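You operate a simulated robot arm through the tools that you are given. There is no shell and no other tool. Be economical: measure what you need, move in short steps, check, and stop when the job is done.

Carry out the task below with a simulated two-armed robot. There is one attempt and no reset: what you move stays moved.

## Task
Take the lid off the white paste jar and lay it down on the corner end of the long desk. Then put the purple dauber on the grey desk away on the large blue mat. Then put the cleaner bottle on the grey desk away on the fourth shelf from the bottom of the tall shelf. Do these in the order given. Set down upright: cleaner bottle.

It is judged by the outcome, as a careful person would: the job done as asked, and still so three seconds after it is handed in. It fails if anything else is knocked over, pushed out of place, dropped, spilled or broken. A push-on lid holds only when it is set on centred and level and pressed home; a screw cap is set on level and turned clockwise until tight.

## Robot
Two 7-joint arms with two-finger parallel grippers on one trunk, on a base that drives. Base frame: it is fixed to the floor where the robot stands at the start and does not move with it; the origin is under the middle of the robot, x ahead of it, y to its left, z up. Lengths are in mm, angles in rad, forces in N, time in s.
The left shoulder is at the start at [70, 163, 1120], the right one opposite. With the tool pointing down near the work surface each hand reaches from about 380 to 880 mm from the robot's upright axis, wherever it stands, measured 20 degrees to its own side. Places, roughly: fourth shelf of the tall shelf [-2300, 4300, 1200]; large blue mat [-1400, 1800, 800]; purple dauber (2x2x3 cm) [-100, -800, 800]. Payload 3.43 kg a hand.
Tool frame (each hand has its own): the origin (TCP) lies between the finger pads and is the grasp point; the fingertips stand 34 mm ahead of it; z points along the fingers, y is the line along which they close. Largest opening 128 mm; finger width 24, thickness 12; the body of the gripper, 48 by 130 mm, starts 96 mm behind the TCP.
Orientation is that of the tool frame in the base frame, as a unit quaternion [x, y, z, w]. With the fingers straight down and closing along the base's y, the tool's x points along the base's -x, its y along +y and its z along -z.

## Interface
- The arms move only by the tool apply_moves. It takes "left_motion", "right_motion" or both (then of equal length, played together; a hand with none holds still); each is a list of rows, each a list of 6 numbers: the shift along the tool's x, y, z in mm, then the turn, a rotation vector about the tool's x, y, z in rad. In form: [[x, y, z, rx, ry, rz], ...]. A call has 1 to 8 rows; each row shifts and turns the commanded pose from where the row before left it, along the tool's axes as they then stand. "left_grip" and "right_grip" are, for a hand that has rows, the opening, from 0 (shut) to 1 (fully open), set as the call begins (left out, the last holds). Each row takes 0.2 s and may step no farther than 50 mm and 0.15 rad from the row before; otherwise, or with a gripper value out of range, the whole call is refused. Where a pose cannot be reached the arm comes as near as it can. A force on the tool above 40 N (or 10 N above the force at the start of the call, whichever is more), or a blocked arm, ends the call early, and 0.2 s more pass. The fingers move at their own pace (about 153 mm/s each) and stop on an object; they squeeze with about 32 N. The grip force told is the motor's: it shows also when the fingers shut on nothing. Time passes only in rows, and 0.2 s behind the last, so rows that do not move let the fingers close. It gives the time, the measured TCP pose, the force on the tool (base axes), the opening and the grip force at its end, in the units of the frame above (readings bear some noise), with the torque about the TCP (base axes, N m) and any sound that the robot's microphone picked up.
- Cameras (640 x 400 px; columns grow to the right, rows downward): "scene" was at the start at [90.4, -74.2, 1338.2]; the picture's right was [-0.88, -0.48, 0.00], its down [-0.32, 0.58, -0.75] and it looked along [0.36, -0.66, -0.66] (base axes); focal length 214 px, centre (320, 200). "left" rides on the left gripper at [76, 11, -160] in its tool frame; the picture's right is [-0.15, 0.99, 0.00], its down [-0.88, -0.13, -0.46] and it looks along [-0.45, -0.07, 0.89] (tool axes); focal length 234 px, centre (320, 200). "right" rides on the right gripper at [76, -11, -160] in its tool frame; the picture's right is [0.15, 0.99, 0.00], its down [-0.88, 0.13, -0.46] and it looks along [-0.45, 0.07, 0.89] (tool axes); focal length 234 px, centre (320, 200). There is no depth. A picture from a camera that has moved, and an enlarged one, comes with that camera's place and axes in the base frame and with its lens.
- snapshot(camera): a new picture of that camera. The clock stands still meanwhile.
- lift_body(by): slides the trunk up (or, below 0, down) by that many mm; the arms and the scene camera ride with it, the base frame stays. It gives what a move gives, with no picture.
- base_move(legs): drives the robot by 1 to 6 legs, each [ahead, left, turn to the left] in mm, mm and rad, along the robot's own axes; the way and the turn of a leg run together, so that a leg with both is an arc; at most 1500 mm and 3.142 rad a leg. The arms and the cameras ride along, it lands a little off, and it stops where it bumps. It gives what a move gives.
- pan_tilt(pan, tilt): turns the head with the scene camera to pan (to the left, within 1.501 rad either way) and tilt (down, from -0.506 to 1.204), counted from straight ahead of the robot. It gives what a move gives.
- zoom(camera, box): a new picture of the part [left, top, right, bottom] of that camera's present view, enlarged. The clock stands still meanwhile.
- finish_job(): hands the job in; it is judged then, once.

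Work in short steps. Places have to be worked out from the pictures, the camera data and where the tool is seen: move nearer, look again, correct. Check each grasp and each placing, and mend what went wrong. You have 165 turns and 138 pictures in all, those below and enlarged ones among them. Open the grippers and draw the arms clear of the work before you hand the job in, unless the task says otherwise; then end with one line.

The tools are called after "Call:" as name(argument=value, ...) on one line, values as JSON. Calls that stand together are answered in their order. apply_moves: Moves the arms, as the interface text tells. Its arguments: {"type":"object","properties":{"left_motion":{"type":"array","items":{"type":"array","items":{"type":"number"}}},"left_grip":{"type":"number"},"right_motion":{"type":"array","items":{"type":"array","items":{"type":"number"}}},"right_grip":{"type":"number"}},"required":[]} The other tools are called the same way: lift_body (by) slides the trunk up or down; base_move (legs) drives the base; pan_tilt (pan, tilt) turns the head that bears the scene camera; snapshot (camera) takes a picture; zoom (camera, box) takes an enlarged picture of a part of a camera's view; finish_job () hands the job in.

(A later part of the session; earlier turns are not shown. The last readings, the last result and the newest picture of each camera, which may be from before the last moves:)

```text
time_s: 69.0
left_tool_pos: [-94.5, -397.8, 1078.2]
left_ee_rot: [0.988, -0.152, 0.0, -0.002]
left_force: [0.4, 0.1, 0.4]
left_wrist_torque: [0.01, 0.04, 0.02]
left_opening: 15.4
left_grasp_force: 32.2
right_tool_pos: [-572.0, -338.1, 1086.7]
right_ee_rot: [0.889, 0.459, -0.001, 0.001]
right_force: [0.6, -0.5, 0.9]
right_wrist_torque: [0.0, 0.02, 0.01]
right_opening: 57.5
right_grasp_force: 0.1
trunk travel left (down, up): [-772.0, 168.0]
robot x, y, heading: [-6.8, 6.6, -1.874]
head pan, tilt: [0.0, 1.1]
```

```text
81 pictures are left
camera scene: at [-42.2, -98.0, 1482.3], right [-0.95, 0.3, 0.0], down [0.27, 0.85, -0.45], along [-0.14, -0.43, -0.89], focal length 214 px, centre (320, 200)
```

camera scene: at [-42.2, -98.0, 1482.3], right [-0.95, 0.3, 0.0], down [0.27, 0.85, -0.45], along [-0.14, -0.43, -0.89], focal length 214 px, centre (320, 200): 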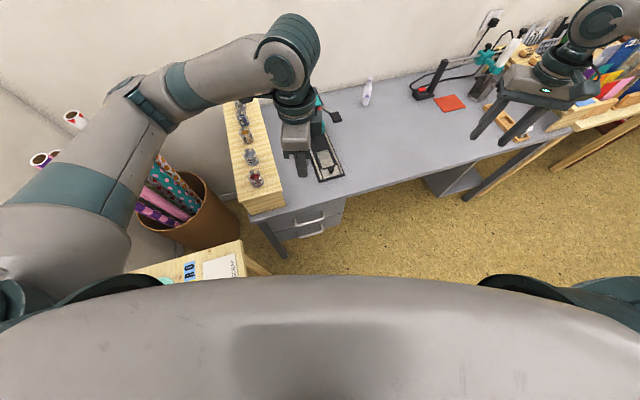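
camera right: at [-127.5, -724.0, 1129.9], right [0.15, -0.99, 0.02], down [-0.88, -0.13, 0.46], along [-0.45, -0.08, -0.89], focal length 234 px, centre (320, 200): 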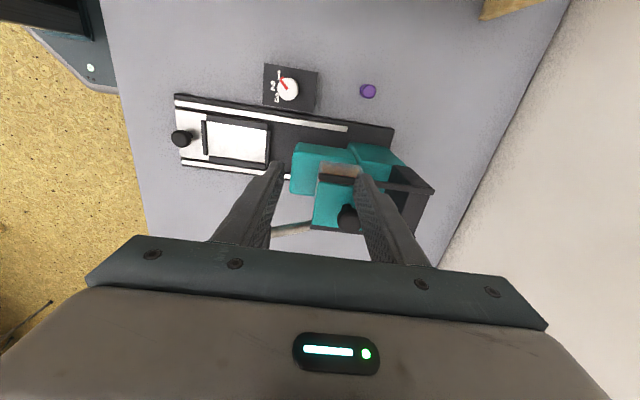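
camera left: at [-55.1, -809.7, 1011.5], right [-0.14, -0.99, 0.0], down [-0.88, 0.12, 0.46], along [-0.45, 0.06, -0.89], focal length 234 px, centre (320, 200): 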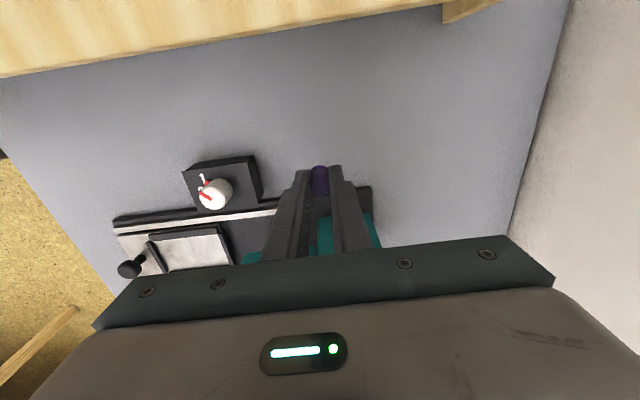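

The base's front corner probably met the drawer cabinet. I back off 180 mm and shift right 100 mm, then turn.

Call:
base_move(legs=[[-180, -100, 0], [0, 0, -1.0]])

Call:
pan_tilt(pan=-0.7, tilt=0.5)

Call:
snapshot(camera="scene")

```text
time_s: 72.2
left_tool_pos: [-336.0, -86.6, 1077.2]
left_ee_rot: [0.915, -0.404, 0.002, 0.0]
left_force: [0.2, 0.1, -0.4]
left_wrist_torque: [-0.04, -0.04, -0.02]
left_opening: 15.3
left_grasp_force: 32.2
right_tool_pos: [-717.8, 205.7, 1086.9]
right_ee_rot: [0.977, 0.214, 0.0, 0.003]
right_force: [-0.8, 1.4, -0.2]
right_wrist_torque: [-0.06, -0.03, -0.01]
right_opening: 57.7
right_grasp_force: 0.1
trunk travel left (down, up): [-772.0, 168.0]
robot x, y, heading: [-51.4, 223.9, -2.406]
head pan, tilt: [0.0, 1.1]
stopped in leg 2: the robot was blocked; the commanded pose is now the measured one
```

```text
time_s: 73.2
left_tool_pos: [-333.9, -87.1, 1077.0]
left_ee_rot: [0.915, -0.403, 0.0, 0.0]
left_force: [-0.3, 0.1, -0.3]
left_wrist_torque: [0.02, 0.01, 0.02]
left_opening: 15.4
left_grasp_force: 32.2
right_tool_pos: [-716.0, 204.5, 1086.7]
right_ee_rot: [0.977, 0.214, 0.0, 0.001]
right_force: [0.4, 0.0, -0.1]
right_wrist_torque: [0.01, -0.01, 0.01]
right_opening: 57.7
right_grasp_force: 0.0
trunk travel left (down, up): [-772.0, 168.0]
robot x, y, heading: [-53.1, 229.8, -2.406]
head pan, tilt: [-0.7, 0.499]
```

```text
80 pictures are left
camera scene: at [-182.5, 185.8, 1529.9], right [-0.04, 1.0, 0.0], down [0.48, 0.02, -0.88], along [-0.88, -0.03, -0.48], focal length 214 px, centre (320, 200)
```

scene: 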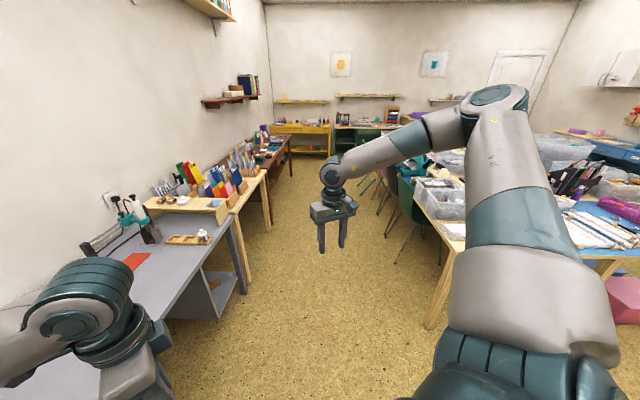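

The rear corner likely met the long desk's front; I drive well away from both desks (forward-right) and then turn to face +y.

Call:
base_move(legs=[[150, -250, 0], [0, 0, -1.0]])

Call:
pan_tilt(pan=-0.6, tilt=0.5)

Call:
snapshot(camera="scene")

```text
time_s: 77.8
left_tool_pos: [-743.1, 375.9, 1076.8]
left_ee_rot: [-0.608, 0.794, -0.001, 0.0]
left_force: [-0.1, 0.8, -0.7]
left_wrist_torque: [0.01, -0.01, 0.01]
left_opening: 15.6
left_grasp_force: 32.0
right_tool_pos: [-704.1, 853.5, 1086.9]
right_ee_rot: [0.959, -0.283, -0.002, 0.001]
right_force: [0.4, 0.2, -0.2]
right_wrist_torque: [0.01, -0.01, -0.02]
right_opening: 57.6
right_grasp_force: 0.1
trunk travel left (down, up): [-772.0, 168.0]
robot x, y, heading: [-330.0, 307.6, 2.877]
head pan, tilt: [-0.7, 0.499]
```

```text
time_s: 78.4
left_tool_pos: [-745.4, 375.2, 1078.2]
left_ee_rot: [-0.609, 0.793, -0.002, 0.001]
left_force: [0.5, 0.1, 0.3]
left_wrist_torque: [0.02, -0.03, 0.01]
left_opening: 15.1
left_grasp_force: 32.3
right_tool_pos: [-703.9, 855.8, 1087.3]
right_ee_rot: [0.959, -0.282, -0.002, 0.0]
right_force: [-1.0, 1.1, 0.4]
right_wrist_torque: [0.02, -0.01, -0.02]
right_opening: 57.6
right_grasp_force: 0.1
trunk travel left (down, up): [-772.0, 168.0]
robot x, y, heading: [-329.4, 308.3, 2.877]
head pan, tilt: [-0.6, 0.499]
```

```text
79 pictures are left
camera scene: at [-438.7, 389.4, 1530.0], right [0.76, 0.65, 0.0], down [0.31, -0.36, -0.88], along [-0.57, 0.67, -0.48], focal length 214 px, centre (320, 200)
```

scene: 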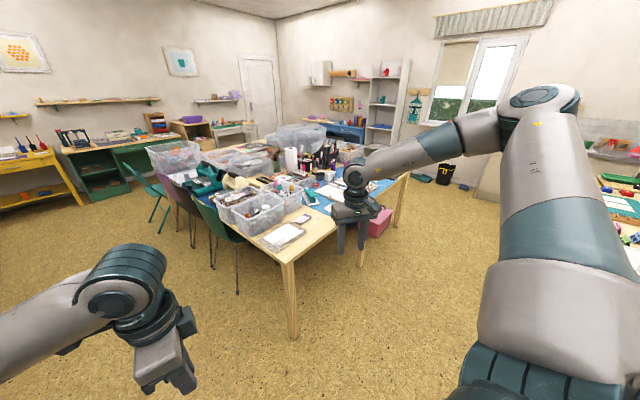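

The table with the blue mat is ahead-right; I turn to face -x squarely and strafe right (toward +y) alongside the table.

Call:
base_move(legs=[[0, 0, 0.264], [0, -1200, 0]])

Call:
pan_tilt(pan=-0.3, tilt=0.65)

Call:
snapshot(camera="scene")

```text
time_s: 85.4
left_tool_pos: [-736.8, 1466.5, 1078.7]
left_ee_rot: [-0.703, 0.711, -0.002, 0.0]
left_force: [0.2, 0.3, 0.2]
left_wrist_torque: [0.02, -0.01, 0.0]
left_opening: 15.3
left_grasp_force: 32.0
right_tool_pos: [-819.5, 1939.1, 1085.9]
right_ee_rot: [0.987, -0.16, -0.002, 0.001]
right_force: [-0.4, -0.4, 0.0]
right_wrist_torque: [0.01, -0.02, 0.0]
right_opening: 57.7
right_grasp_force: 0.1
trunk travel left (down, up): [-772.0, 168.0]
robot x, y, heading: [-323.3, 1503.5, 3.126]
head pan, tilt: [-0.6, 0.499]
```

```text
time_s: 86.2
left_tool_pos: [-737.6, 1465.5, 1078.6]
left_ee_rot: [-0.704, 0.71, -0.001, 0.0]
left_force: [-0.4, -0.8, 0.1]
left_wrist_torque: [0.0, 0.01, 0.02]
left_opening: 15.5
left_grasp_force: 32.3
right_tool_pos: [-818.0, 1940.7, 1086.4]
right_ee_rot: [0.987, -0.159, -0.002, 0.0]
right_force: [-0.5, 0.2, 0.8]
right_wrist_torque: [0.0, 0.02, 0.01]
right_opening: 57.7
right_grasp_force: 0.1
trunk travel left (down, up): [-772.0, 168.0]
robot x, y, heading: [-318.7, 1501.4, 3.124]
head pan, tilt: [-0.3, 0.649]
```

```text
78 pictures are left
camera scene: at [-453.7, 1529.8, 1516.7], right [0.31, 0.95, 0.0], down [0.57, -0.19, -0.8], along [-0.76, 0.25, -0.6], focal length 214 px, centre (320, 200)
```

scene: 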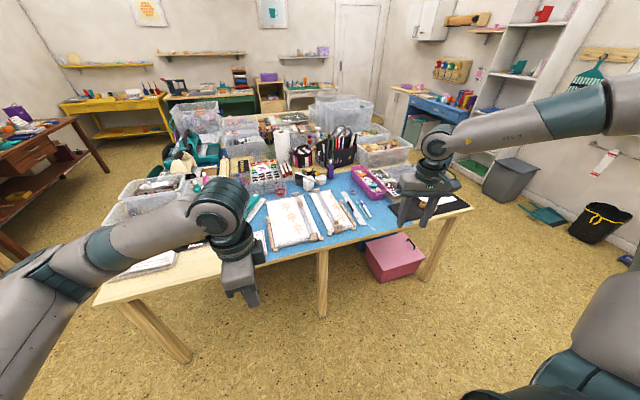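

The large blue mat lies in the middle of the table. Zoom to find a free spot.

Call:
zoom(camera="scene", box=[220, 140, 440, 280])

```text
2.86 times, centred on (330, 210) of scene
camera zoom: at [-453.7, 1529.8, 1516.7], right [0.31, 0.95, 0.0], down [0.57, -0.19, -0.8], along [-0.76, 0.25, -0.6], focal length 613 px, centre (291, 171)
```

zoom: 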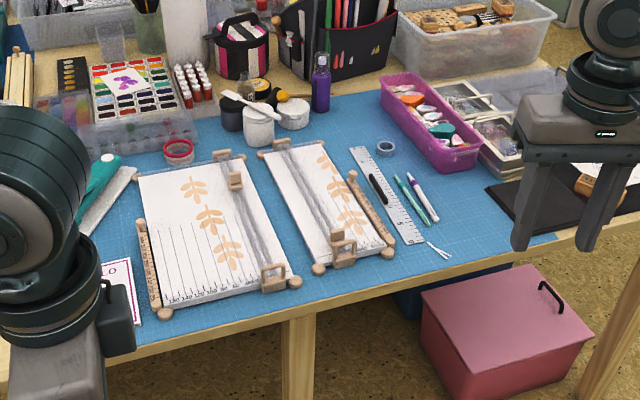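

A free patch on the mat is right of the ruler/pens, near [-1185,2126]. I drive right 720 and ahead 245.

Call:
base_move(legs=[[0, -720, 0], [240, 0, 0.016]])

Call:
pan_tilt(pan=0.1, tilt=0.85)

Call:
snapshot(camera="scene")

Call:
snapshot(camera="left")

```text
time_s: 91.5
left_tool_pos: [-968.4, 2177.6, 1078.0]
left_ee_rot: [0.711, -0.703, 0.002, 0.001]
left_force: [-0.5, 0.8, -0.7]
left_wrist_torque: [0.0, 0.0, 0.05]
left_opening: 15.0
left_grasp_force: 32.0
right_tool_pos: [-1059.0, 2649.6, 1087.0]
right_ee_rot: [0.989, -0.149, -0.002, 0.0]
right_force: [-0.1, -0.5, 0.5]
right_wrist_torque: [-0.04, 0.0, 0.0]
right_opening: 57.6
right_grasp_force: 0.1
trunk travel left (down, up): [-772.0, 168.0]
robot x, y, heading: [-552.9, 2220.4, -3.139]
head pan, tilt: [-0.3, 0.649]
```

```text
time_s: 92.4
left_tool_pos: [-969.3, 2177.0, 1077.0]
left_ee_rot: [0.712, -0.703, 0.001, 0.0]
left_force: [-0.1, -0.6, -0.5]
left_wrist_torque: [-0.01, 0.0, -0.01]
left_opening: 15.3
left_grasp_force: 31.5
right_tool_pos: [-1060.4, 2648.4, 1087.6]
right_ee_rot: [0.989, -0.149, -0.002, 0.0]
right_force: [-0.5, 0.6, 0.2]
right_wrist_torque: [0.0, -0.02, 0.0]
right_opening: 57.6
right_grasp_force: 0.2
trunk travel left (down, up): [-772.0, 168.0]
robot x, y, heading: [-552.4, 2220.2, -3.134]
head pan, tilt: [0.099, 0.85]
```

```text
76 pictures are left
camera scene: at [-681.6, 2213.0, 1500.1], right [-0.11, 0.99, 0.0], down [0.75, 0.08, -0.66], along [-0.66, -0.07, -0.75], focal length 214 px, centre (320, 200)
```

scene: 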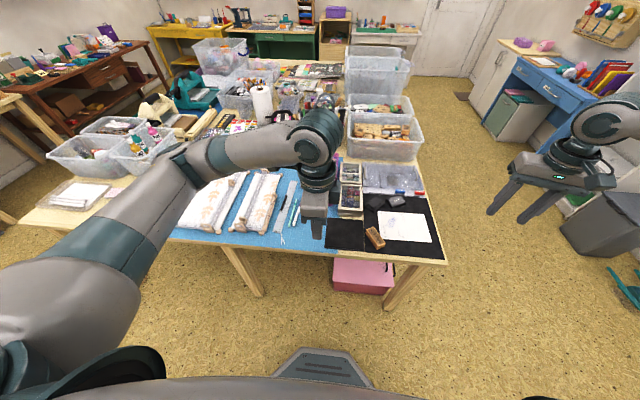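

```text
75 pictures are left
camera left: at [-980.5, 2102.3, 1237.4], right [-0.99, 0.14, 0.0], down [0.12, 0.88, 0.45], along [0.06, 0.45, -0.89], focal length 234 px, centre (320, 200)
```

left: 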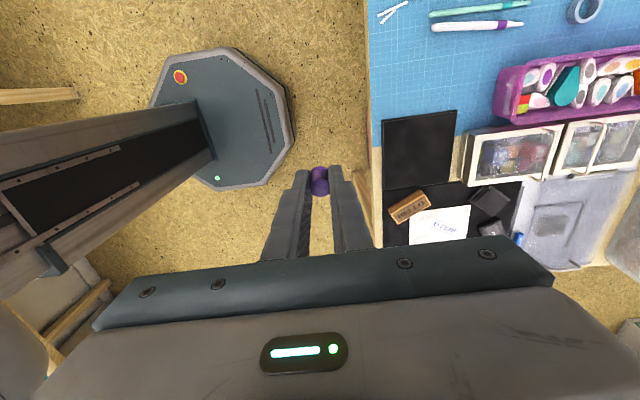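

The free blue band is centred near [-1160,2120]. Move the left hand over it and lower partway.

Call:
apply_moves(left_motion=[[11.4, 38.2, 0, 0, 0, 0], [11.4, 38.2, 0, 0, 0, 0], [11.4, 38.2, 0, 0, 0, 0], [11.4, 38.2, 0, 0, 0, 0], [11.4, 38.2, 0, 0, 0, 0], [0, 0, 50, 0, 0, 0], [0, 0, 50, 0, 0, 0], [0, 0, 50, 0, 0, 0]])

Call:
snapshot(camera="left")

Call:
zoom(camera="scene", box=[220, 120, 440, 280])

```text
time_s: 94.2
left_tool_pos: [-1160.3, 2118.1, 926.5]
left_ee_rot: [0.71, -0.704, 0.001, -0.001]
left_force: [0.4, 0.8, 0.9]
left_wrist_torque: [-0.02, -0.05, 0.03]
left_opening: 15.3
left_grasp_force: 32.3
right_tool_pos: [-1059.7, 2649.0, 1087.5]
right_ee_rot: [0.989, -0.15, -0.001, 0.001]
right_force: [-0.1, -0.2, -0.1]
right_wrist_torque: [-0.01, 0.01, -0.01]
right_opening: 57.6
right_grasp_force: 0.1
trunk travel left (down, up): [-772.0, 168.0]
robot x, y, heading: [-553.7, 2221.6, -3.138]
head pan, tilt: [0.099, 0.85]
```

```text
74 pictures are left
camera left: at [-1171.2, 2043.4, 1085.7], right [-0.99, 0.14, 0.0], down [0.12, 0.88, 0.45], along [0.06, 0.45, -0.89], focal length 234 px, centre (320, 200)
```

left: 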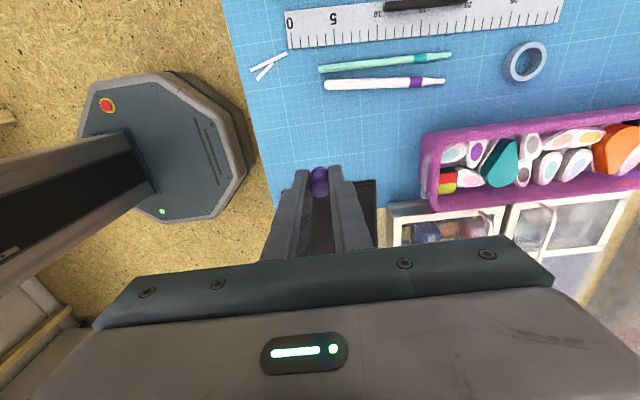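

```text
2.50 times, centred on (330, 200) of scene
camera zoom: at [-682.4, 2212.8, 1500.1], right [-0.11, 0.99, 0.0], down [0.75, 0.08, -0.66], along [-0.66, -0.07, -0.75], focal length 536 px, centre (295, 200)
```

zoom: 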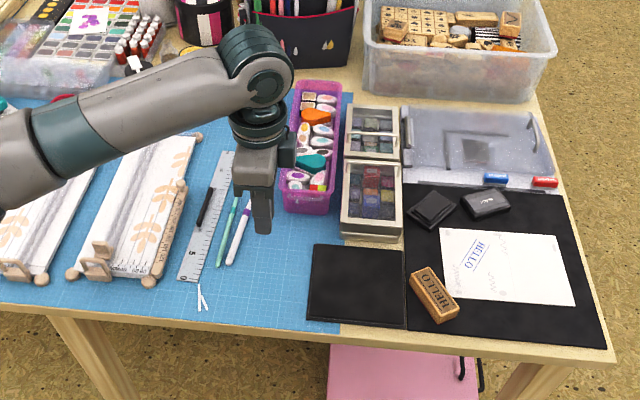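

Landing point projects to clear blue mat. Descend.

Call:
apply_moves(left_motion=[[0, 0, 40, 0, 0, 0], [0, 0, 40, 0, 0, 0], [0, 0, 30, 0, 0, 0], [0, 0, 0, 0, 0, 0]])

Call:
zoom(camera="scene", box=[270, 170, 370, 260])

```text
time_s: 95.2
left_tool_pos: [-1159.9, 2117.5, 816.2]
left_ee_rot: [0.712, -0.703, 0.001, -0.001]
left_force: [-0.8, -0.3, -0.5]
left_wrist_torque: [0.0, 0.01, -0.03]
left_opening: 15.5
left_grasp_force: 32.0
right_tool_pos: [-1061.4, 2648.8, 1086.3]
right_ee_rot: [0.989, -0.15, -0.002, 0.001]
right_force: [0.2, 1.2, -0.3]
right_wrist_torque: [0.04, -0.03, -0.02]
right_opening: 57.6
right_grasp_force: 0.0
trunk travel left (down, up): [-772.0, 168.0]
robot x, y, heading: [-551.2, 2222.2, -3.132]
head pan, tilt: [0.099, 0.85]
```

```text
4.44 times, centred on (320, 215) of scene
camera zoom: at [-681.8, 2212.9, 1500.0], right [-0.11, 0.99, 0.0], down [0.75, 0.08, -0.66], along [-0.66, -0.07, -0.75], focal length 953 px, centre (320, 133)
```

zoom: 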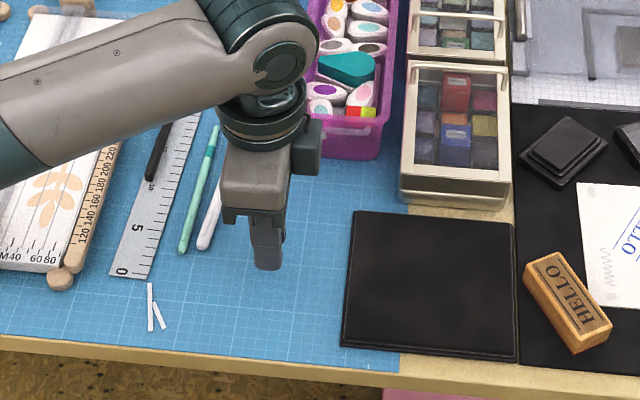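

Call:
apply_moves(left_motion=[[0, 0, 5, 0, 0, 0], [0, 0, 5, 0, 0, 0], [0, 0, 4, 0, 0, 0], [0, 0, 3, 0, 0, 0], [0, 0, 0, 0, 0, 0]])

Call:
snapshot(camera="left")

```text
time_s: 96.4
left_tool_pos: [-1159.7, 2117.4, 799.9]
left_ee_rot: [0.712, -0.702, 0.001, 0.0]
left_force: [-0.4, -0.2, 1.1]
left_wrist_torque: [0.0, 0.0, 0.0]
left_opening: 15.4
left_grasp_force: 32.1
right_tool_pos: [-1060.7, 2649.9, 1087.1]
right_ee_rot: [0.989, -0.149, -0.002, 0.001]
right_force: [-0.5, 0.1, 0.0]
right_wrist_torque: [-0.01, -0.01, -0.01]
right_opening: 57.6
right_grasp_force: 0.0
trunk travel left (down, up): [-772.0, 168.0]
robot x, y, heading: [-556.9, 2227.8, -3.13]
head pan, tilt: [0.099, 0.85]
```

```text
71 pictures are left
camera left: at [-1170.8, 2042.7, 960.1], right [-0.99, 0.13, 0.0], down [0.12, 0.88, 0.45], along [0.06, 0.45, -0.89], focal length 234 px, centre (320, 200)
```

left: 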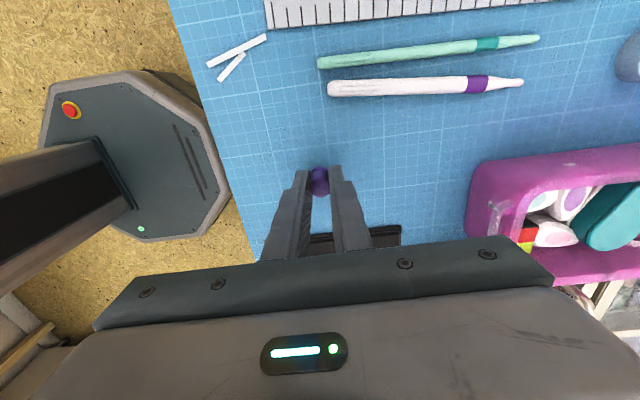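

Close to the mat now; continue in 2 mm steps until contact.

Call:
apply_moves(left_motion=[[0, 0, 2, 0, 0, 0], [0, 0, 2, 0, 0, 0], [0, 0, 2, 0, 0, 0], [0, 0, 0, 0, 0, 0]])

```text
time_s: 97.4
left_tool_pos: [-1158.8, 2117.7, 794.8]
left_ee_rot: [0.711, -0.704, 0.001, 0.0]
left_force: [0.4, 0.4, -0.2]
left_wrist_torque: [-0.01, 0.03, 0.03]
left_opening: 15.1
left_grasp_force: 31.8
right_tool_pos: [-1059.6, 2648.5, 1086.2]
right_ee_rot: [0.989, -0.15, -0.003, 0.001]
right_force: [0.7, -0.5, -0.1]
right_wrist_torque: [0.01, -0.01, 0.0]
right_opening: 57.6
right_grasp_force: 0.0
trunk travel left (down, up): [-772.0, 168.0]
robot x, y, heading: [-550.0, 2217.2, -3.136]
head pan, tilt: [0.099, 0.85]
```

Call:
apply_moves(left_motion=[[0, 0, 2, 0, 0, 0], [0, 0, 2, 0, 0, 0], [0, 0, 0, 0, 0, 0]])

Call:
snapshot(camera="left")

```text
time_s: 98.2
left_tool_pos: [-1159.5, 2118.3, 793.8]
left_ee_rot: [0.712, -0.702, -0.001, 0.002]
left_force: [-1.0, -1.5, 23.7]
left_wrist_torque: [-0.07, 0.04, 0.01]
left_opening: 15.1
left_grasp_force: 32.3
right_tool_pos: [-1058.7, 2648.6, 1087.8]
right_ee_rot: [0.989, -0.15, -0.002, 0.0]
right_force: [-0.7, 0.3, -0.1]
right_wrist_torque: [-0.01, -0.03, -0.01]
right_opening: 57.7
right_grasp_force: 0.0
trunk travel left (down, up): [-772.0, 168.0]
robot x, y, heading: [-553.4, 2221.8, -3.136]
head pan, tilt: [0.099, 0.85]
```

```text
70 pictures are left
camera left: at [-1169.5, 2042.6, 953.1], right [-0.99, 0.13, 0.0], down [0.12, 0.88, 0.45], along [0.06, 0.45, -0.89], focal length 234 px, centre (320, 200)
```

left: 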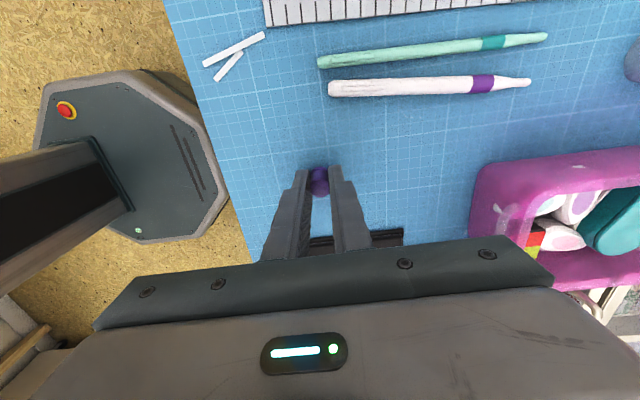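

Contact (24 N). Ease 2 mm, open gently and lift clear.

Call:
apply_moves(left_motion=[[0, 0, -3, 0, 0, 0]])

Call:
apply_moves(left_motion=[[0, 0, 0, 0, 0, 0], [0, 0, 0, 0, 0, 0], [0, 0, -20, 0, 0, 0], [0, 0, -50, 0, 0, 0], [0, 0, -50, 0, 0, 0]], left_grip=0.35)

Call:
snapshot(camera="left")

Call:
zoom(camera="scene", box=[270, 170, 370, 260])

```text
time_s: 98.6
left_tool_pos: [-1158.7, 2118.5, 793.4]
left_ee_rot: [0.711, -0.704, 0.0, 0.0]
left_force: [-4.8, -0.6, 13.4]
left_wrist_torque: [-0.01, 0.19, 0.01]
left_opening: 15.3
left_grasp_force: 32.0
right_tool_pos: [-1059.4, 2649.2, 1088.9]
right_ee_rot: [0.989, -0.15, -0.003, 0.001]
right_force: [-0.6, 0.8, 0.2]
right_wrist_torque: [-0.02, -0.01, 0.02]
right_opening: 57.7
right_grasp_force: 0.0
trunk travel left (down, up): [-772.0, 168.0]
robot x, y, heading: [-554.6, 2225.7, -3.131]
head pan, tilt: [0.099, 0.85]
```

```text
time_s: 99.8
left_tool_pos: [-1157.6, 2118.8, 912.6]
left_ee_rot: [0.712, -0.703, 0.003, 0.0]
left_force: [-1.0, 0.0, -0.8]
left_wrist_torque: [-0.03, -0.03, -0.01]
left_opening: 44.9
left_grasp_force: 0.0
right_tool_pos: [-1060.1, 2649.3, 1087.3]
right_ee_rot: [0.989, -0.15, -0.002, 0.001]
right_force: [0.2, 0.0, -0.1]
right_wrist_torque: [-0.01, 0.03, 0.0]
right_opening: 57.7
right_grasp_force: 0.0
trunk travel left (down, up): [-772.0, 168.0]
robot x, y, heading: [-555.5, 2220.4, -3.134]
head pan, tilt: [0.099, 0.85]
```

```text
69 pictures are left
camera left: at [-1169.2, 2043.0, 1073.6], right [-0.99, 0.13, 0.0], down [0.12, 0.88, 0.45], along [0.06, 0.45, -0.89], focal length 234 px, centre (320, 200)
```

left: 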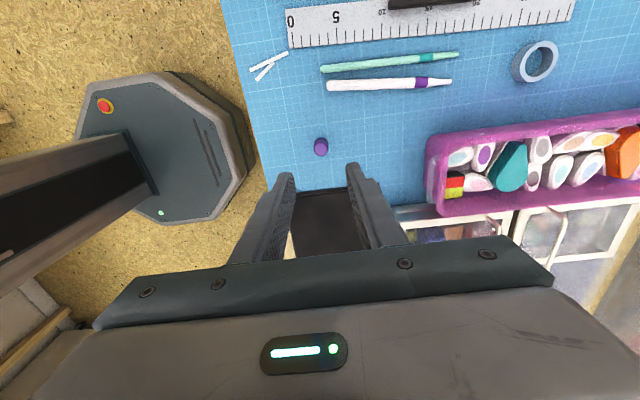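

```text
4.44 times, centred on (320, 215) of scene
camera zoom: at [-681.2, 2213.3, 1500.0], right [-0.11, 0.99, 0.0], down [0.75, 0.08, -0.66], along [-0.66, -0.07, -0.75], focal length 953 px, centre (320, 133)
```

zoom: 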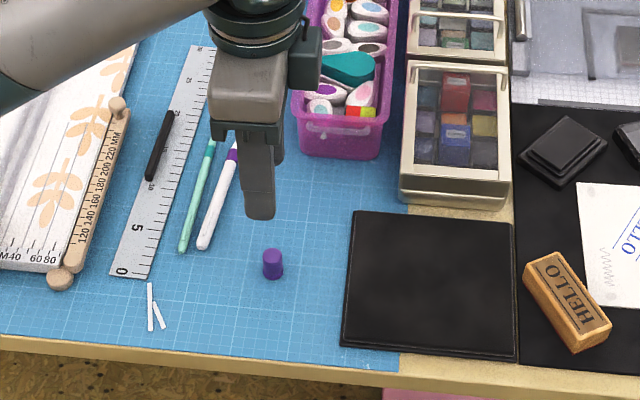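

Dauber stands on the mat. Retract the left hand and look toward the tall shelf from here.

Call:
apply_moves(left_motion=[[0, 0, -50, 0, 0, 0], [0, 0, -50, 0, 0, 0], [0, 0, -50, 0, 0, 0], [0, -40, 0, 0, 0, -0.14], [0, -40, 0, 0, 0, -0.14], [0, -40, 0, 0, 0, -0.14], [0, -40, 0, 0, 0, -0.14], [0, -20, 0, 0, 0, -0.14]])

Call:
pan_tilt(pan=-0.9, tilt=0.2)

Call:
snapshot(camera="scene")

```text
time_s: 101.6
left_tool_pos: [-987.2, 2165.1, 1063.3]
left_ee_rot: [0.909, -0.416, 0.002, 0.0]
left_force: [0.7, -0.5, 0.3]
left_wrist_torque: [0.02, 0.01, -0.04]
left_opening: 44.8
left_grasp_force: 0.1
right_tool_pos: [-1059.9, 2648.9, 1087.7]
right_ee_rot: [0.989, -0.15, -0.001, 0.0]
right_force: [1.0, 0.0, -0.1]
right_wrist_torque: [0.01, -0.02, -0.01]
right_opening: 57.4
right_grasp_force: 0.1
trunk travel left (down, up): [-772.0, 168.0]
robot x, y, heading: [-555.4, 2221.8, -3.137]
head pan, tilt: [0.099, 0.85]
```

```text
time_s: 102.8
left_tool_pos: [-988.1, 2163.7, 1064.8]
left_ee_rot: [0.909, -0.417, 0.0, 0.001]
left_force: [-0.1, -0.2, -0.1]
left_wrist_torque: [0.01, -0.03, 0.02]
left_opening: 44.9
left_grasp_force: 0.1
right_tool_pos: [-1060.5, 2649.2, 1086.2]
right_ee_rot: [0.989, -0.15, -0.002, 0.001]
right_force: [0.5, -0.2, -0.4]
right_wrist_torque: [0.04, -0.02, 0.0]
right_opening: 57.6
right_grasp_force: 0.0
trunk travel left (down, up): [-772.0, 168.0]
robot x, y, heading: [-551.8, 2219.8, -3.134]
head pan, tilt: [-0.901, 0.201]
```

```text
67 pictures are left
camera scene: at [-662.5, 2293.7, 1557.6], right [0.78, 0.63, 0.0], down [0.13, -0.16, -0.98], along [-0.61, 0.76, -0.2], focal length 214 px, centre (320, 200)
```

scene: 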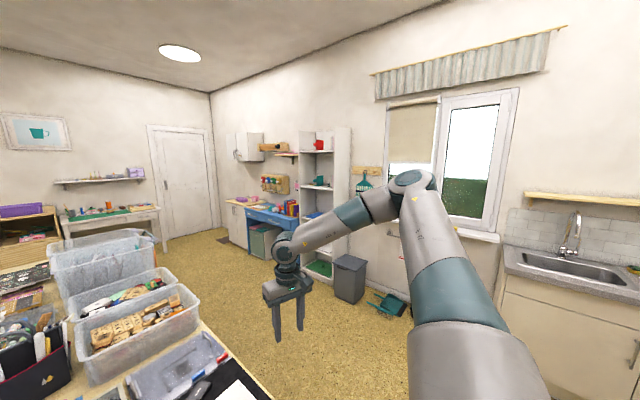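

The tall white shelf is in view for later. Now back to the grey desk for the bottle: reverse, strafe left along the table, and turn to face -y.

Call:
base_move(legs=[[-230, 0, 0], [0, 1000, 0], [0, 900, 0], [0, 0, 1.566]])

Call:
pan_tilt(pan=-0.2, tilt=0.5)

Call:
snapshot(camera="scene")

```text
time_s: 117.5
left_tool_pos: [-238.0, -112.8, 1063.9]
left_ee_rot: [0.938, 0.347, 0.0, 0.0]
left_force: [-0.2, -0.9, -0.6]
left_wrist_torque: [0.02, 0.04, -0.01]
left_opening: 44.9
left_grasp_force: 0.0
right_tool_pos: [-723.1, -185.5, 1087.1]
right_ee_rot: [0.804, 0.594, -0.001, 0.002]
right_force: [0.0, 0.2, 0.2]
right_wrist_torque: [0.02, 0.01, 0.01]
right_opening: 57.9
right_grasp_force: 0.0
trunk travel left (down, up): [-772.0, 168.0]
robot x, y, heading: [-295.0, 320.9, -1.562]
head pan, tilt: [-0.901, 0.201]
```

```text
time_s: 118.6
left_tool_pos: [-239.8, -112.6, 1064.4]
left_ee_rot: [0.938, 0.348, 0.0, -0.001]
left_force: [-0.9, -0.2, 0.4]
left_wrist_torque: [-0.02, 0.0, 0.02]
left_opening: 44.7
left_grasp_force: 0.0
right_tool_pos: [-723.8, -183.7, 1087.2]
right_ee_rot: [0.805, 0.594, -0.001, 0.002]
right_force: [0.4, -0.1, -0.5]
right_wrist_torque: [0.01, -0.03, 0.0]
right_opening: 57.6
right_grasp_force: 0.1
trunk travel left (down, up): [-772.0, 168.0]
robot x, y, heading: [-293.9, 319.8, -1.566]
head pan, tilt: [-0.201, 0.499]
```

```text
66 pictures are left
camera scene: at [-314.7, 181.5, 1530.0], right [-0.98, 0.19, 0.0], down [0.09, 0.47, -0.88], along [-0.17, -0.86, -0.48], focal length 214 px, centre (320, 200)
```

scene: 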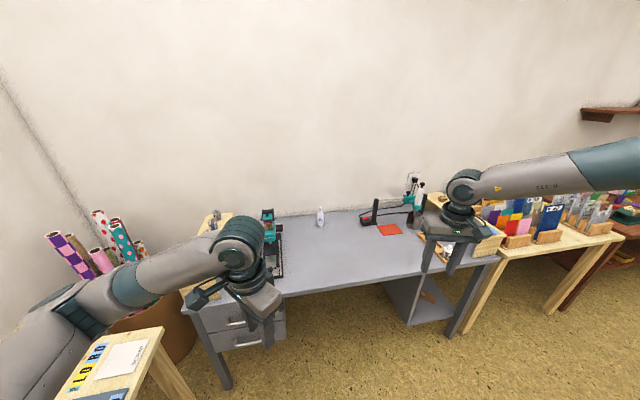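

Bottle at ≈[-532,-908]. Drive ahead 390 mm to the desk.

Call:
base_move(legs=[[380, 0, -0.005]])

Call:
pan_tilt(pan=-0.3, tilt=0.75)

Call:
snapshot(camera="scene")

```text
time_s: 121.0
left_tool_pos: [-237.7, -494.0, 1064.9]
left_ee_rot: [0.938, 0.347, 0.001, 0.0]
left_force: [0.0, -0.5, 0.3]
left_wrist_torque: [0.01, 0.03, -0.03]
left_opening: 44.5
left_grasp_force: 0.2
right_tool_pos: [-723.4, -564.5, 1088.4]
right_ee_rot: [0.805, 0.593, -0.001, 0.002]
right_force: [-0.4, 0.2, 1.2]
right_wrist_torque: [0.0, -0.01, -0.03]
right_opening: 57.5
right_grasp_force: 0.1
trunk travel left (down, up): [-772.0, 168.0]
robot x, y, heading: [-292.9, -59.3, -1.571]
head pan, tilt: [-0.201, 0.499]
```

```text
time_s: 121.8
left_tool_pos: [-238.0, -494.0, 1063.5]
left_ee_rot: [0.938, 0.346, 0.002, 0.0]
left_force: [0.1, -0.2, -0.1]
left_wrist_torque: [0.0, 0.0, -0.01]
left_opening: 44.6
left_grasp_force: 0.2
right_tool_pos: [-724.8, -565.3, 1087.7]
right_ee_rot: [0.805, 0.593, 0.0, 0.001]
right_force: [-0.1, -0.2, 0.5]
right_wrist_torque: [-0.01, -0.03, -0.01]
right_opening: 57.9
right_grasp_force: 0.0
trunk travel left (down, up): [-772.0, 168.0]
robot x, y, heading: [-297.5, -57.8, -1.565]
head pan, tilt: [-0.3, 0.75]
```

```text
65 pictures are left
camera scene: at [-319.4, -189.9, 1508.0], right [-0.96, 0.29, 0.0], down [0.2, 0.65, -0.73], along [-0.21, -0.7, -0.68], focal length 214 px, centre (320, 200)
```

scene: 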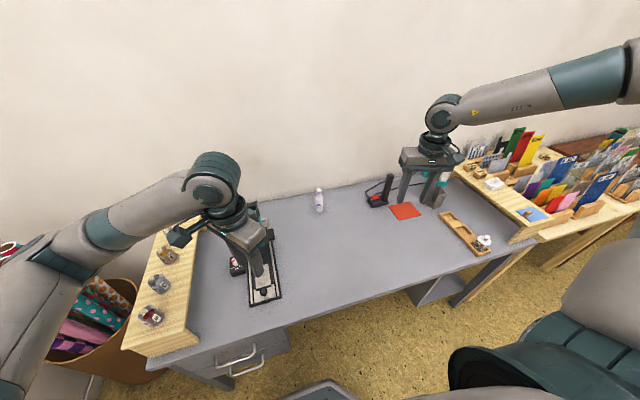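

Call:
zoom(camera="scene", box=[290, 170, 350, 225])

```text
7.27 times, centred on (320, 198) of scene
camera zoom: at [-319.4, -189.9, 1508.0], right [-0.96, 0.29, 0.0], down [0.2, 0.65, -0.73], along [-0.21, -0.7, -0.68], focal length 1560 px, centre (320, 218)
```

zoom: 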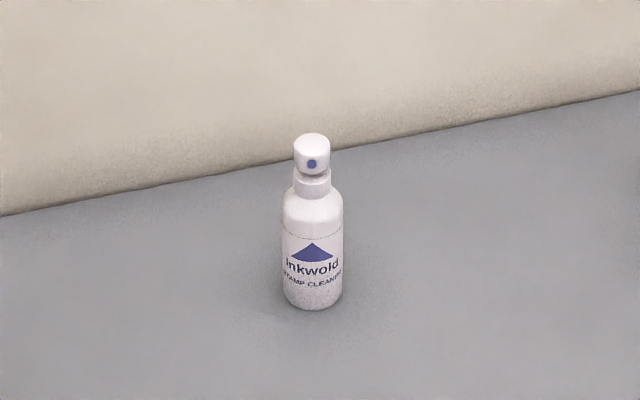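

Bottle ≈40 mm wide, 140 tall, at ≈[-527,-898]. I square the right hand's yaw and pitch it forward for a side grasp.

Call:
apply_moves(right_motion=[[0, 0, 0, 0, 0, -0.15], [0, 0, 0, 0, 0, -0.15], [0, 0, 0, 0, -0.15, 0], [0, 0, 0, 0, -0.15, 0], [0, 0, 0, 0, -0.15, 0], [0, 0, 0, 0, -0.15, 0], [0, 0, 0, 0, -0.15, 0], [0, 0, 0, 0, -0.15, 0]], right_grip=0.6)

Call:
apply_moves(right_motion=[[0, 0, 0, 0, -0.15, 0], [0, 0, 0, 0, 0, 0]])

Call:
snapshot(camera="scene")

Call:
snapshot(camera="right")

```text
time_s: 123.6
left_tool_pos: [-237.6, -494.7, 1062.9]
left_ee_rot: [0.938, 0.347, 0.001, -0.001]
left_force: [-0.8, -0.6, 0.2]
left_wrist_torque: [-0.01, -0.03, -0.02]
left_opening: 44.7
left_grasp_force: 0.1
right_tool_pos: [-721.7, -564.7, 1087.6]
right_ee_rot: [0.637, 0.635, -0.309, 0.309]
right_force: [0.2, 1.0, -0.1]
right_wrist_torque: [0.01, -0.01, 0.0]
right_opening: 76.9
right_grasp_force: 0.1
trunk travel left (down, up): [-772.0, 168.0]
robot x, y, heading: [-294.6, -60.1, -1.567]
head pan, tilt: [-0.3, 0.75]
```

```text
time_s: 124.2
left_tool_pos: [-237.7, -494.2, 1064.9]
left_ee_rot: [0.938, 0.347, 0.0, -0.002]
left_force: [0.4, -0.2, 0.0]
left_wrist_torque: [0.01, 0.01, 0.04]
left_opening: 44.9
left_grasp_force: 0.1
right_tool_pos: [-724.9, -564.0, 1088.5]
right_ee_rot: [0.627, 0.621, -0.334, 0.33]
right_force: [-0.6, 0.3, 0.0]
right_wrist_torque: [0.01, 0.03, -0.03]
right_opening: 76.9
right_grasp_force: 0.0
right hand out of reach, approached as far as the arm can: row 1
trunk travel left (down, up): [-772.0, 168.0]
robot x, y, heading: [-294.1, -62.4, -1.567]
head pan, tilt: [-0.3, 0.75]
```

```text
63 pictures are left
camera scene: at [-318.3, -189.6, 1508.0], right [-0.96, 0.29, 0.0], down [0.2, 0.65, -0.73], along [-0.21, -0.7, -0.68], focal length 214 px, centre (320, 200)
```

scene: 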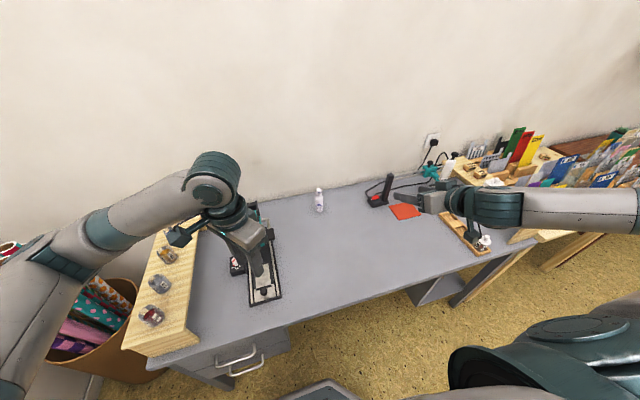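

```text
62 pictures are left
camera right: at [-735.4, -388.6, 1114.5], right [0.99, 0.07, -0.12], down [0.13, -0.11, 0.98], along [0.06, -0.99, -0.12], focal length 234 px, centre (320, 200)
```

right: 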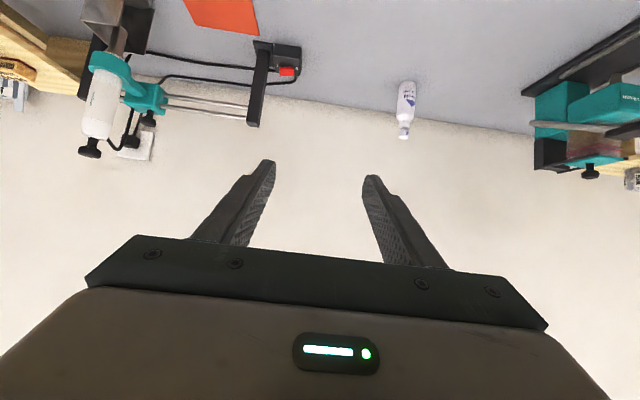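

Pitched 56° forward. Move to a standoff 130 mm short of the bottle along the approach.

Call:
apply_moves(right_motion=[[6, 24.4, 38, 0, 0, 0], [6, 24.4, 38, 0, 0, 0], [6, 24.4, 38, 0, 0, 0], [6, 24.4, 38, 0, 0, 0], [6, 24.4, 38, 0, 0, 0], [6, 24.4, 38, 0, 0, 0], [6, 24.4, 38, 0, 0, 0], [6, 24.4, 38, 0, 0, 0]])

Call:
snapshot(camera="right")

Call:
zoom(camera="scene", box=[240, 130, 440, 270])

```text
time_s: 126.0
left_tool_pos: [-237.2, -495.1, 1063.3]
left_ee_rot: [0.938, 0.348, 0.0, -0.001]
left_force: [0.5, 0.0, 0.4]
left_wrist_torque: [-0.01, -0.01, -0.04]
left_opening: 44.9
left_grasp_force: 0.1
right_tool_pos: [-637.1, -674.7, 978.9]
right_ee_rot: [0.624, 0.623, -0.334, 0.334]
right_force: [0.2, 1.1, -0.2]
right_wrist_torque: [0.02, 0.01, -0.03]
right_opening: 76.8
right_grasp_force: 0.1
right hand out of reach, approached as far as the arm can: row 4, 5, 6, 7, 8
trunk travel left (down, up): [-772.0, 168.0]
robot x, y, heading: [-297.4, -58.2, -1.568]
head pan, tilt: [-0.3, 0.75]
```

```text
61 pictures are left
camera right: at [-646.2, -500.0, 1004.8], right [0.99, 0.08, -0.12], down [0.13, -0.11, 0.99], along [0.06, -0.99, -0.12], focal length 234 px, centre (320, 200)
```

right: 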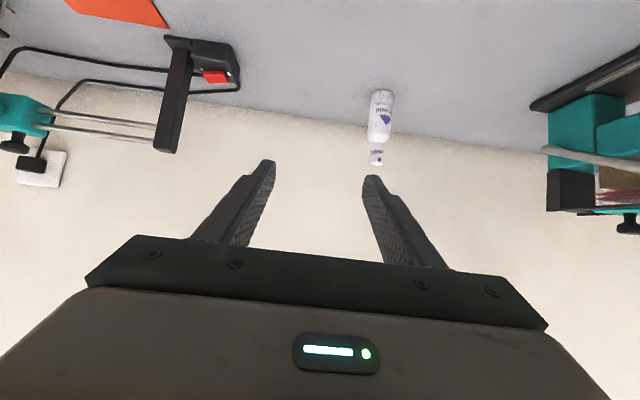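

```text
2.86 times, centred on (340, 200) of scene
camera zoom: at [-317.4, -189.6, 1508.2], right [-0.96, 0.29, 0.0], down [0.2, 0.65, -0.73], along [-0.21, -0.7, -0.68], focal length 613 px, centre (263, 200)
```

zoom: 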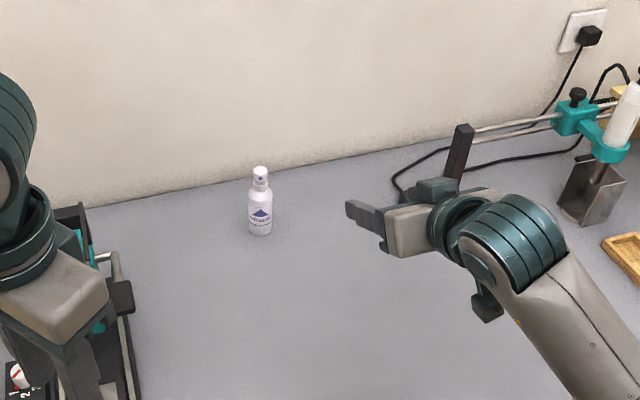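

The wrist is limited; yaw the hand about 0.56 rad toward +x so that it lines up with the forearm.

Call:
apply_moves(right_motion=[[0, 0, 0, -0.116, 0, -0.078], [0, 0, 0, -0.116, 0, -0.078], [0, 0, 0, -0.116, 0, -0.078], [0, 0, 0, -0.116, 0, -0.078], [0, 0, 0, 0, 0, 0]])

```text
time_s: 127.2
left_tool_pos: [-238.0, -494.2, 1063.9]
left_ee_rot: [0.938, 0.347, 0.001, 0.0]
left_force: [0.9, 0.4, -0.5]
left_wrist_torque: [0.01, 0.01, -0.01]
left_opening: 44.7
left_grasp_force: 0.1
right_tool_pos: [-636.7, -675.9, 979.9]
right_ee_rot: [0.431, 0.77, -0.229, 0.411]
right_force: [0.0, -0.1, -0.5]
right_wrist_torque: [0.0, 0.03, 0.02]
right_opening: 76.9
right_grasp_force: 0.1
trunk travel left (down, up): [-772.0, 168.0]
robot x, y, heading: [-292.8, -57.6, -1.568]
head pan, tilt: [-0.3, 0.75]
```

Yaw achieved. Move to the standoff at ≈[-586,-806,877].

Call:
apply_moves(right_motion=[[2.2, -6.2, 42.9, 0, 0, 0], [2.2, -6.2, 42.9, 0, 0, 0], [2.2, -6.2, 42.9, 0, 0, 0], [2.2, -6.2, 42.9, 0, 0, 0], [0, 0, 0, 0, 0, 0]])

Call:
snapshot(camera="right")

Call:
zoom(camera="scene", box=[240, 130, 440, 270])

```text
time_s: 128.4
left_tool_pos: [-238.4, -493.5, 1063.7]
left_ee_rot: [0.938, 0.347, 0.0, -0.001]
left_force: [-0.7, 0.4, 0.9]
left_wrist_torque: [-0.01, -0.02, -0.01]
left_opening: 44.7
left_grasp_force: 0.1
right_tool_pos: [-586.3, -805.1, 877.2]
right_ee_rot: [0.431, 0.77, -0.23, 0.411]
right_force: [0.1, 0.3, -0.2]
right_wrist_torque: [0.0, 0.01, 0.0]
right_opening: 76.8
right_grasp_force: 0.1
trunk travel left (down, up): [-772.0, 168.0]
robot x, y, heading: [-294.1, -57.4, -1.569]
head pan, tilt: [-0.3, 0.75]
```

```text
59 pictures are left
camera right: at [-687.0, -661.7, 903.3], right [0.8, 0.59, -0.12], down [0.17, -0.03, 0.99], along [0.58, -0.81, -0.12], focal length 234 px, centre (320, 200)
```

right: 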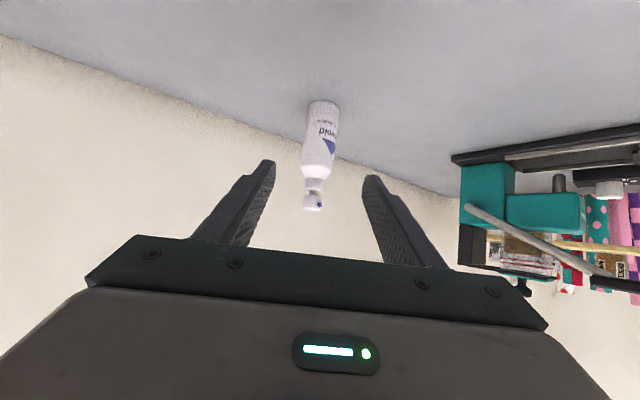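

```text
2.86 times, centred on (340, 200) of scene
camera zoom: at [-320.0, -187.8, 1508.2], right [-0.96, 0.29, 0.0], down [0.2, 0.65, -0.73], along [-0.21, -0.7, -0.68], focal length 613 px, centre (263, 200)
```

zoom: 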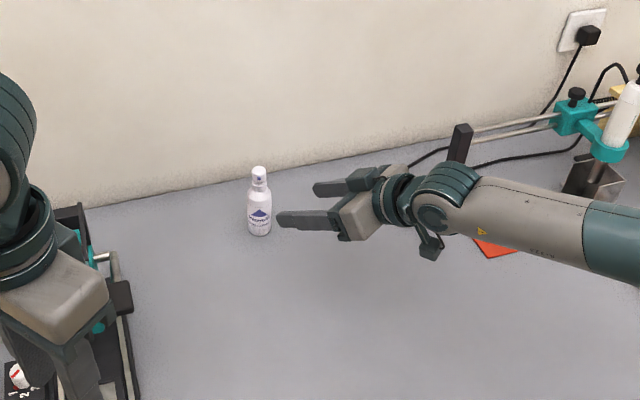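

Aligned with the bottle. Advance along the approach in two stages.

Call:
apply_moves(right_motion=[[0, 0, 35, 0, 0, 0], [0, 0, 35, 0, 0, 0], [0, 0, 25, 0, 0, 0], [0, 0, 0, 0, 0, 0]])

Call:
snapshot(camera="right")

Call:
zoom(camera="scene", box=[280, 160, 380, 230])

```text
time_s: 129.4
left_tool_pos: [-237.5, -494.3, 1065.0]
left_ee_rot: [0.938, 0.346, 0.0, -0.001]
left_force: [0.5, -0.3, -0.5]
left_wrist_torque: [-0.01, -0.01, -0.01]
left_opening: 44.9
left_grasp_force: 0.1
right_tool_pos: [-544.9, -874.1, 822.4]
right_ee_rot: [0.431, 0.77, -0.229, 0.411]
right_force: [0.2, -0.1, 0.2]
right_wrist_torque: [0.03, -0.03, 0.01]
right_opening: 77.0
right_grasp_force: 0.0
trunk travel left (down, up): [-772.0, 168.0]
robot x, y, heading: [-293.4, -60.3, -1.575]
head pan, tilt: [-0.3, 0.75]
```

```text
57 pictures are left
camera right: at [-645.1, -729.2, 849.4], right [0.8, 0.59, -0.12], down [0.17, -0.03, 0.99], along [0.57, -0.81, -0.12], focal length 234 px, centre (320, 200)
```

right: 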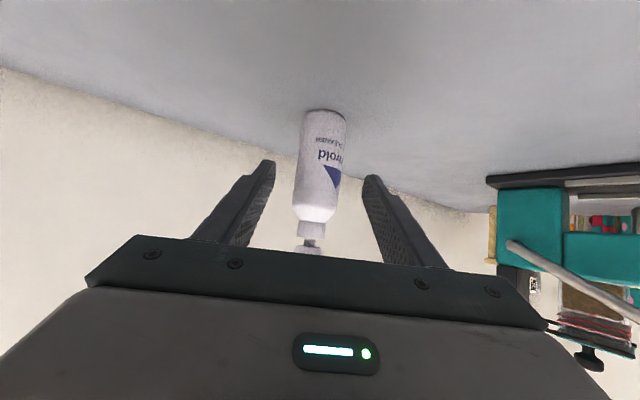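

```text
5.71 times, centred on (330, 195) of scene
camera zoom: at [-319.9, -188.9, 1508.1], right [-0.96, 0.29, 0.0], down [0.2, 0.65, -0.73], along [-0.21, -0.7, -0.68], focal length 1226 px, centre (263, 229)
```

zoom: 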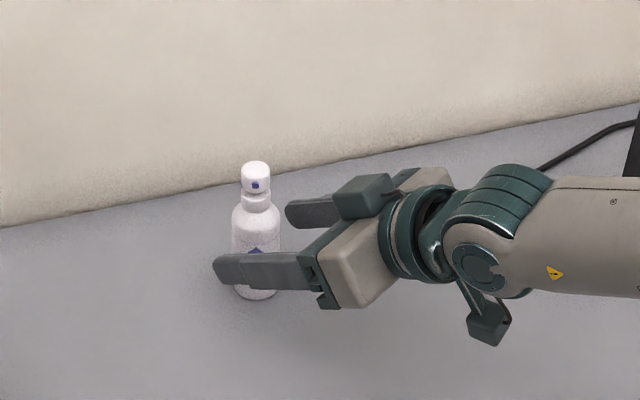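

Straddling the bottle. Advance 28 mm more and close.

Call:
apply_moves(right_motion=[[0, 0, 14, 0, 0, 0], [0, 0, 14, 0, 0, 0], [0, 0, 0, 0, 0, 0]])

Call:
apply_moves(right_motion=[[0, 0, 0, 0, 0, 0], [0, 0, 0, 0, 0, 0], [0, 0, 0, 0, 0, 0]], right_grip=0)

Call:
snapshot(camera="right")

```text
time_s: 130.2
left_tool_pos: [-238.2, -493.8, 1063.6]
left_ee_rot: [0.938, 0.347, 0.001, 0.0]
left_force: [-0.3, 0.3, -0.5]
left_wrist_torque: [0.0, -0.01, 0.01]
left_opening: 44.8
left_grasp_force: 0.0
right_tool_pos: [-532.2, -892.5, 806.1]
right_ee_rot: [0.431, 0.77, -0.229, 0.41]
right_force: [-0.4, -0.6, -0.4]
right_wrist_torque: [-0.02, 0.02, -0.02]
right_opening: 76.5
right_grasp_force: 0.0
trunk travel left (down, up): [-772.0, 168.0]
robot x, y, heading: [-291.8, -57.7, -1.564]
head pan, tilt: [-0.3, 0.75]
```

```text
time_s: 131.0
left_tool_pos: [-238.2, -494.7, 1063.9]
left_ee_rot: [0.938, 0.347, 0.001, 0.0]
left_force: [-0.6, 0.3, -0.3]
left_wrist_torque: [0.01, 0.0, -0.04]
left_opening: 44.6
left_grasp_force: 0.0
right_tool_pos: [-531.7, -892.3, 806.6]
right_ee_rot: [0.431, 0.77, -0.229, 0.411]
right_force: [-0.7, -0.3, 1.2]
right_wrist_torque: [-0.02, 0.02, -0.01]
right_opening: 38.7
right_grasp_force: 32.1
trunk travel left (down, up): [-772.0, 168.0]
robot x, y, heading: [-296.3, -63.5, -1.572]
head pan, tilt: [-0.3, 0.75]
```

```text
55 pictures are left
camera right: at [-632.8, -749.0, 832.9], right [0.8, 0.59, -0.12], down [0.17, -0.03, 0.99], along [0.57, -0.81, -0.12], focal length 234 px, centre (320, 200)
```

right: 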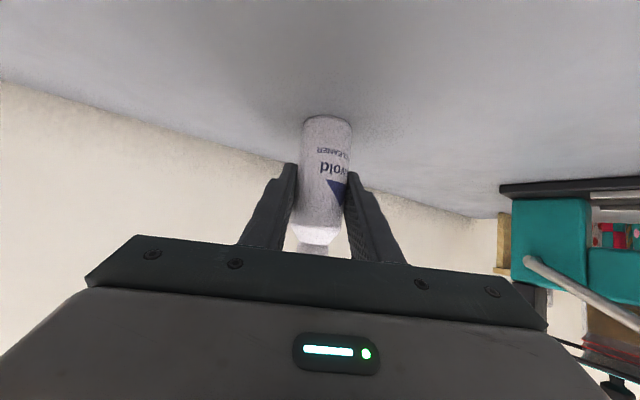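

Firm grip (38.7 mm). Lift with the trunk, then draw back to a carrying pose.

Call:
lift_body(by=160)

Call:
apply_moves(right_motion=[[23.6, 10.2, -35.2, 0, 0, 0], [23.6, 10.2, -35.2, 0, 0, 0], [23.6, 10.2, -35.2, 0, 0, 0], [23.6, 10.2, -35.2, 0, 0, 0], [23.6, 10.2, -35.2, 0, 0, 0], [23.6, 10.2, -35.2, 0, 0, 0], [23.6, 10.2, -35.2, 0, 0, 0]])

Call:
snapshot(camera="scene")

```text
time_s: 132.8
left_tool_pos: [-238.6, -494.4, 1223.8]
left_ee_rot: [0.938, 0.347, 0.001, -0.001]
left_force: [-0.8, -0.5, -0.4]
left_wrist_torque: [0.0, 0.01, -0.01]
left_opening: 44.9
left_grasp_force: 0.1
right_tool_pos: [-531.4, -892.2, 966.4]
right_ee_rot: [0.431, 0.771, -0.228, 0.41]
right_force: [-0.5, 0.1, -1.0]
right_wrist_torque: [0.0, -0.03, 0.01]
right_opening: 38.9
right_grasp_force: 31.9
trunk travel left (down, up): [-932.0, 8.0]
robot x, y, heading: [-294.3, -56.9, -1.564]
head pan, tilt: [-0.3, 0.75]
```

```text
time_s: 134.4
left_tool_pos: [-237.6, -493.2, 1224.6]
left_ee_rot: [0.938, 0.346, 0.0, 0.0]
left_force: [-0.5, -0.3, 0.2]
left_wrist_torque: [-0.01, -0.02, -0.02]
left_opening: 44.7
left_grasp_force: 0.0
right_tool_pos: [-626.0, -600.1, 969.2]
right_ee_rot: [0.43, 0.77, -0.229, 0.411]
right_force: [0.2, 0.6, -0.1]
right_wrist_torque: [0.0, -0.01, 0.01]
right_opening: 38.8
right_grasp_force: 32.7
trunk travel left (down, up): [-932.0, 8.0]
robot x, y, heading: [-296.9, -60.3, -1.562]
head pan, tilt: [-0.3, 0.75]
```

```text
54 pictures are left
camera scene: at [-320.5, -186.7, 1668.3], right [-0.96, 0.29, 0.0], down [0.2, 0.65, -0.73], along [-0.21, -0.7, -0.68], focal length 214 px, centre (320, 200)
```

scene: 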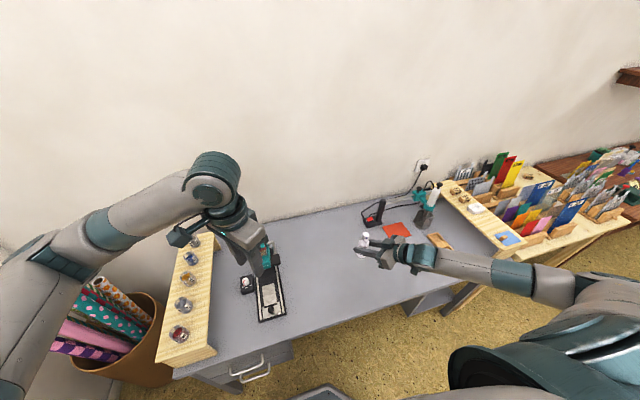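

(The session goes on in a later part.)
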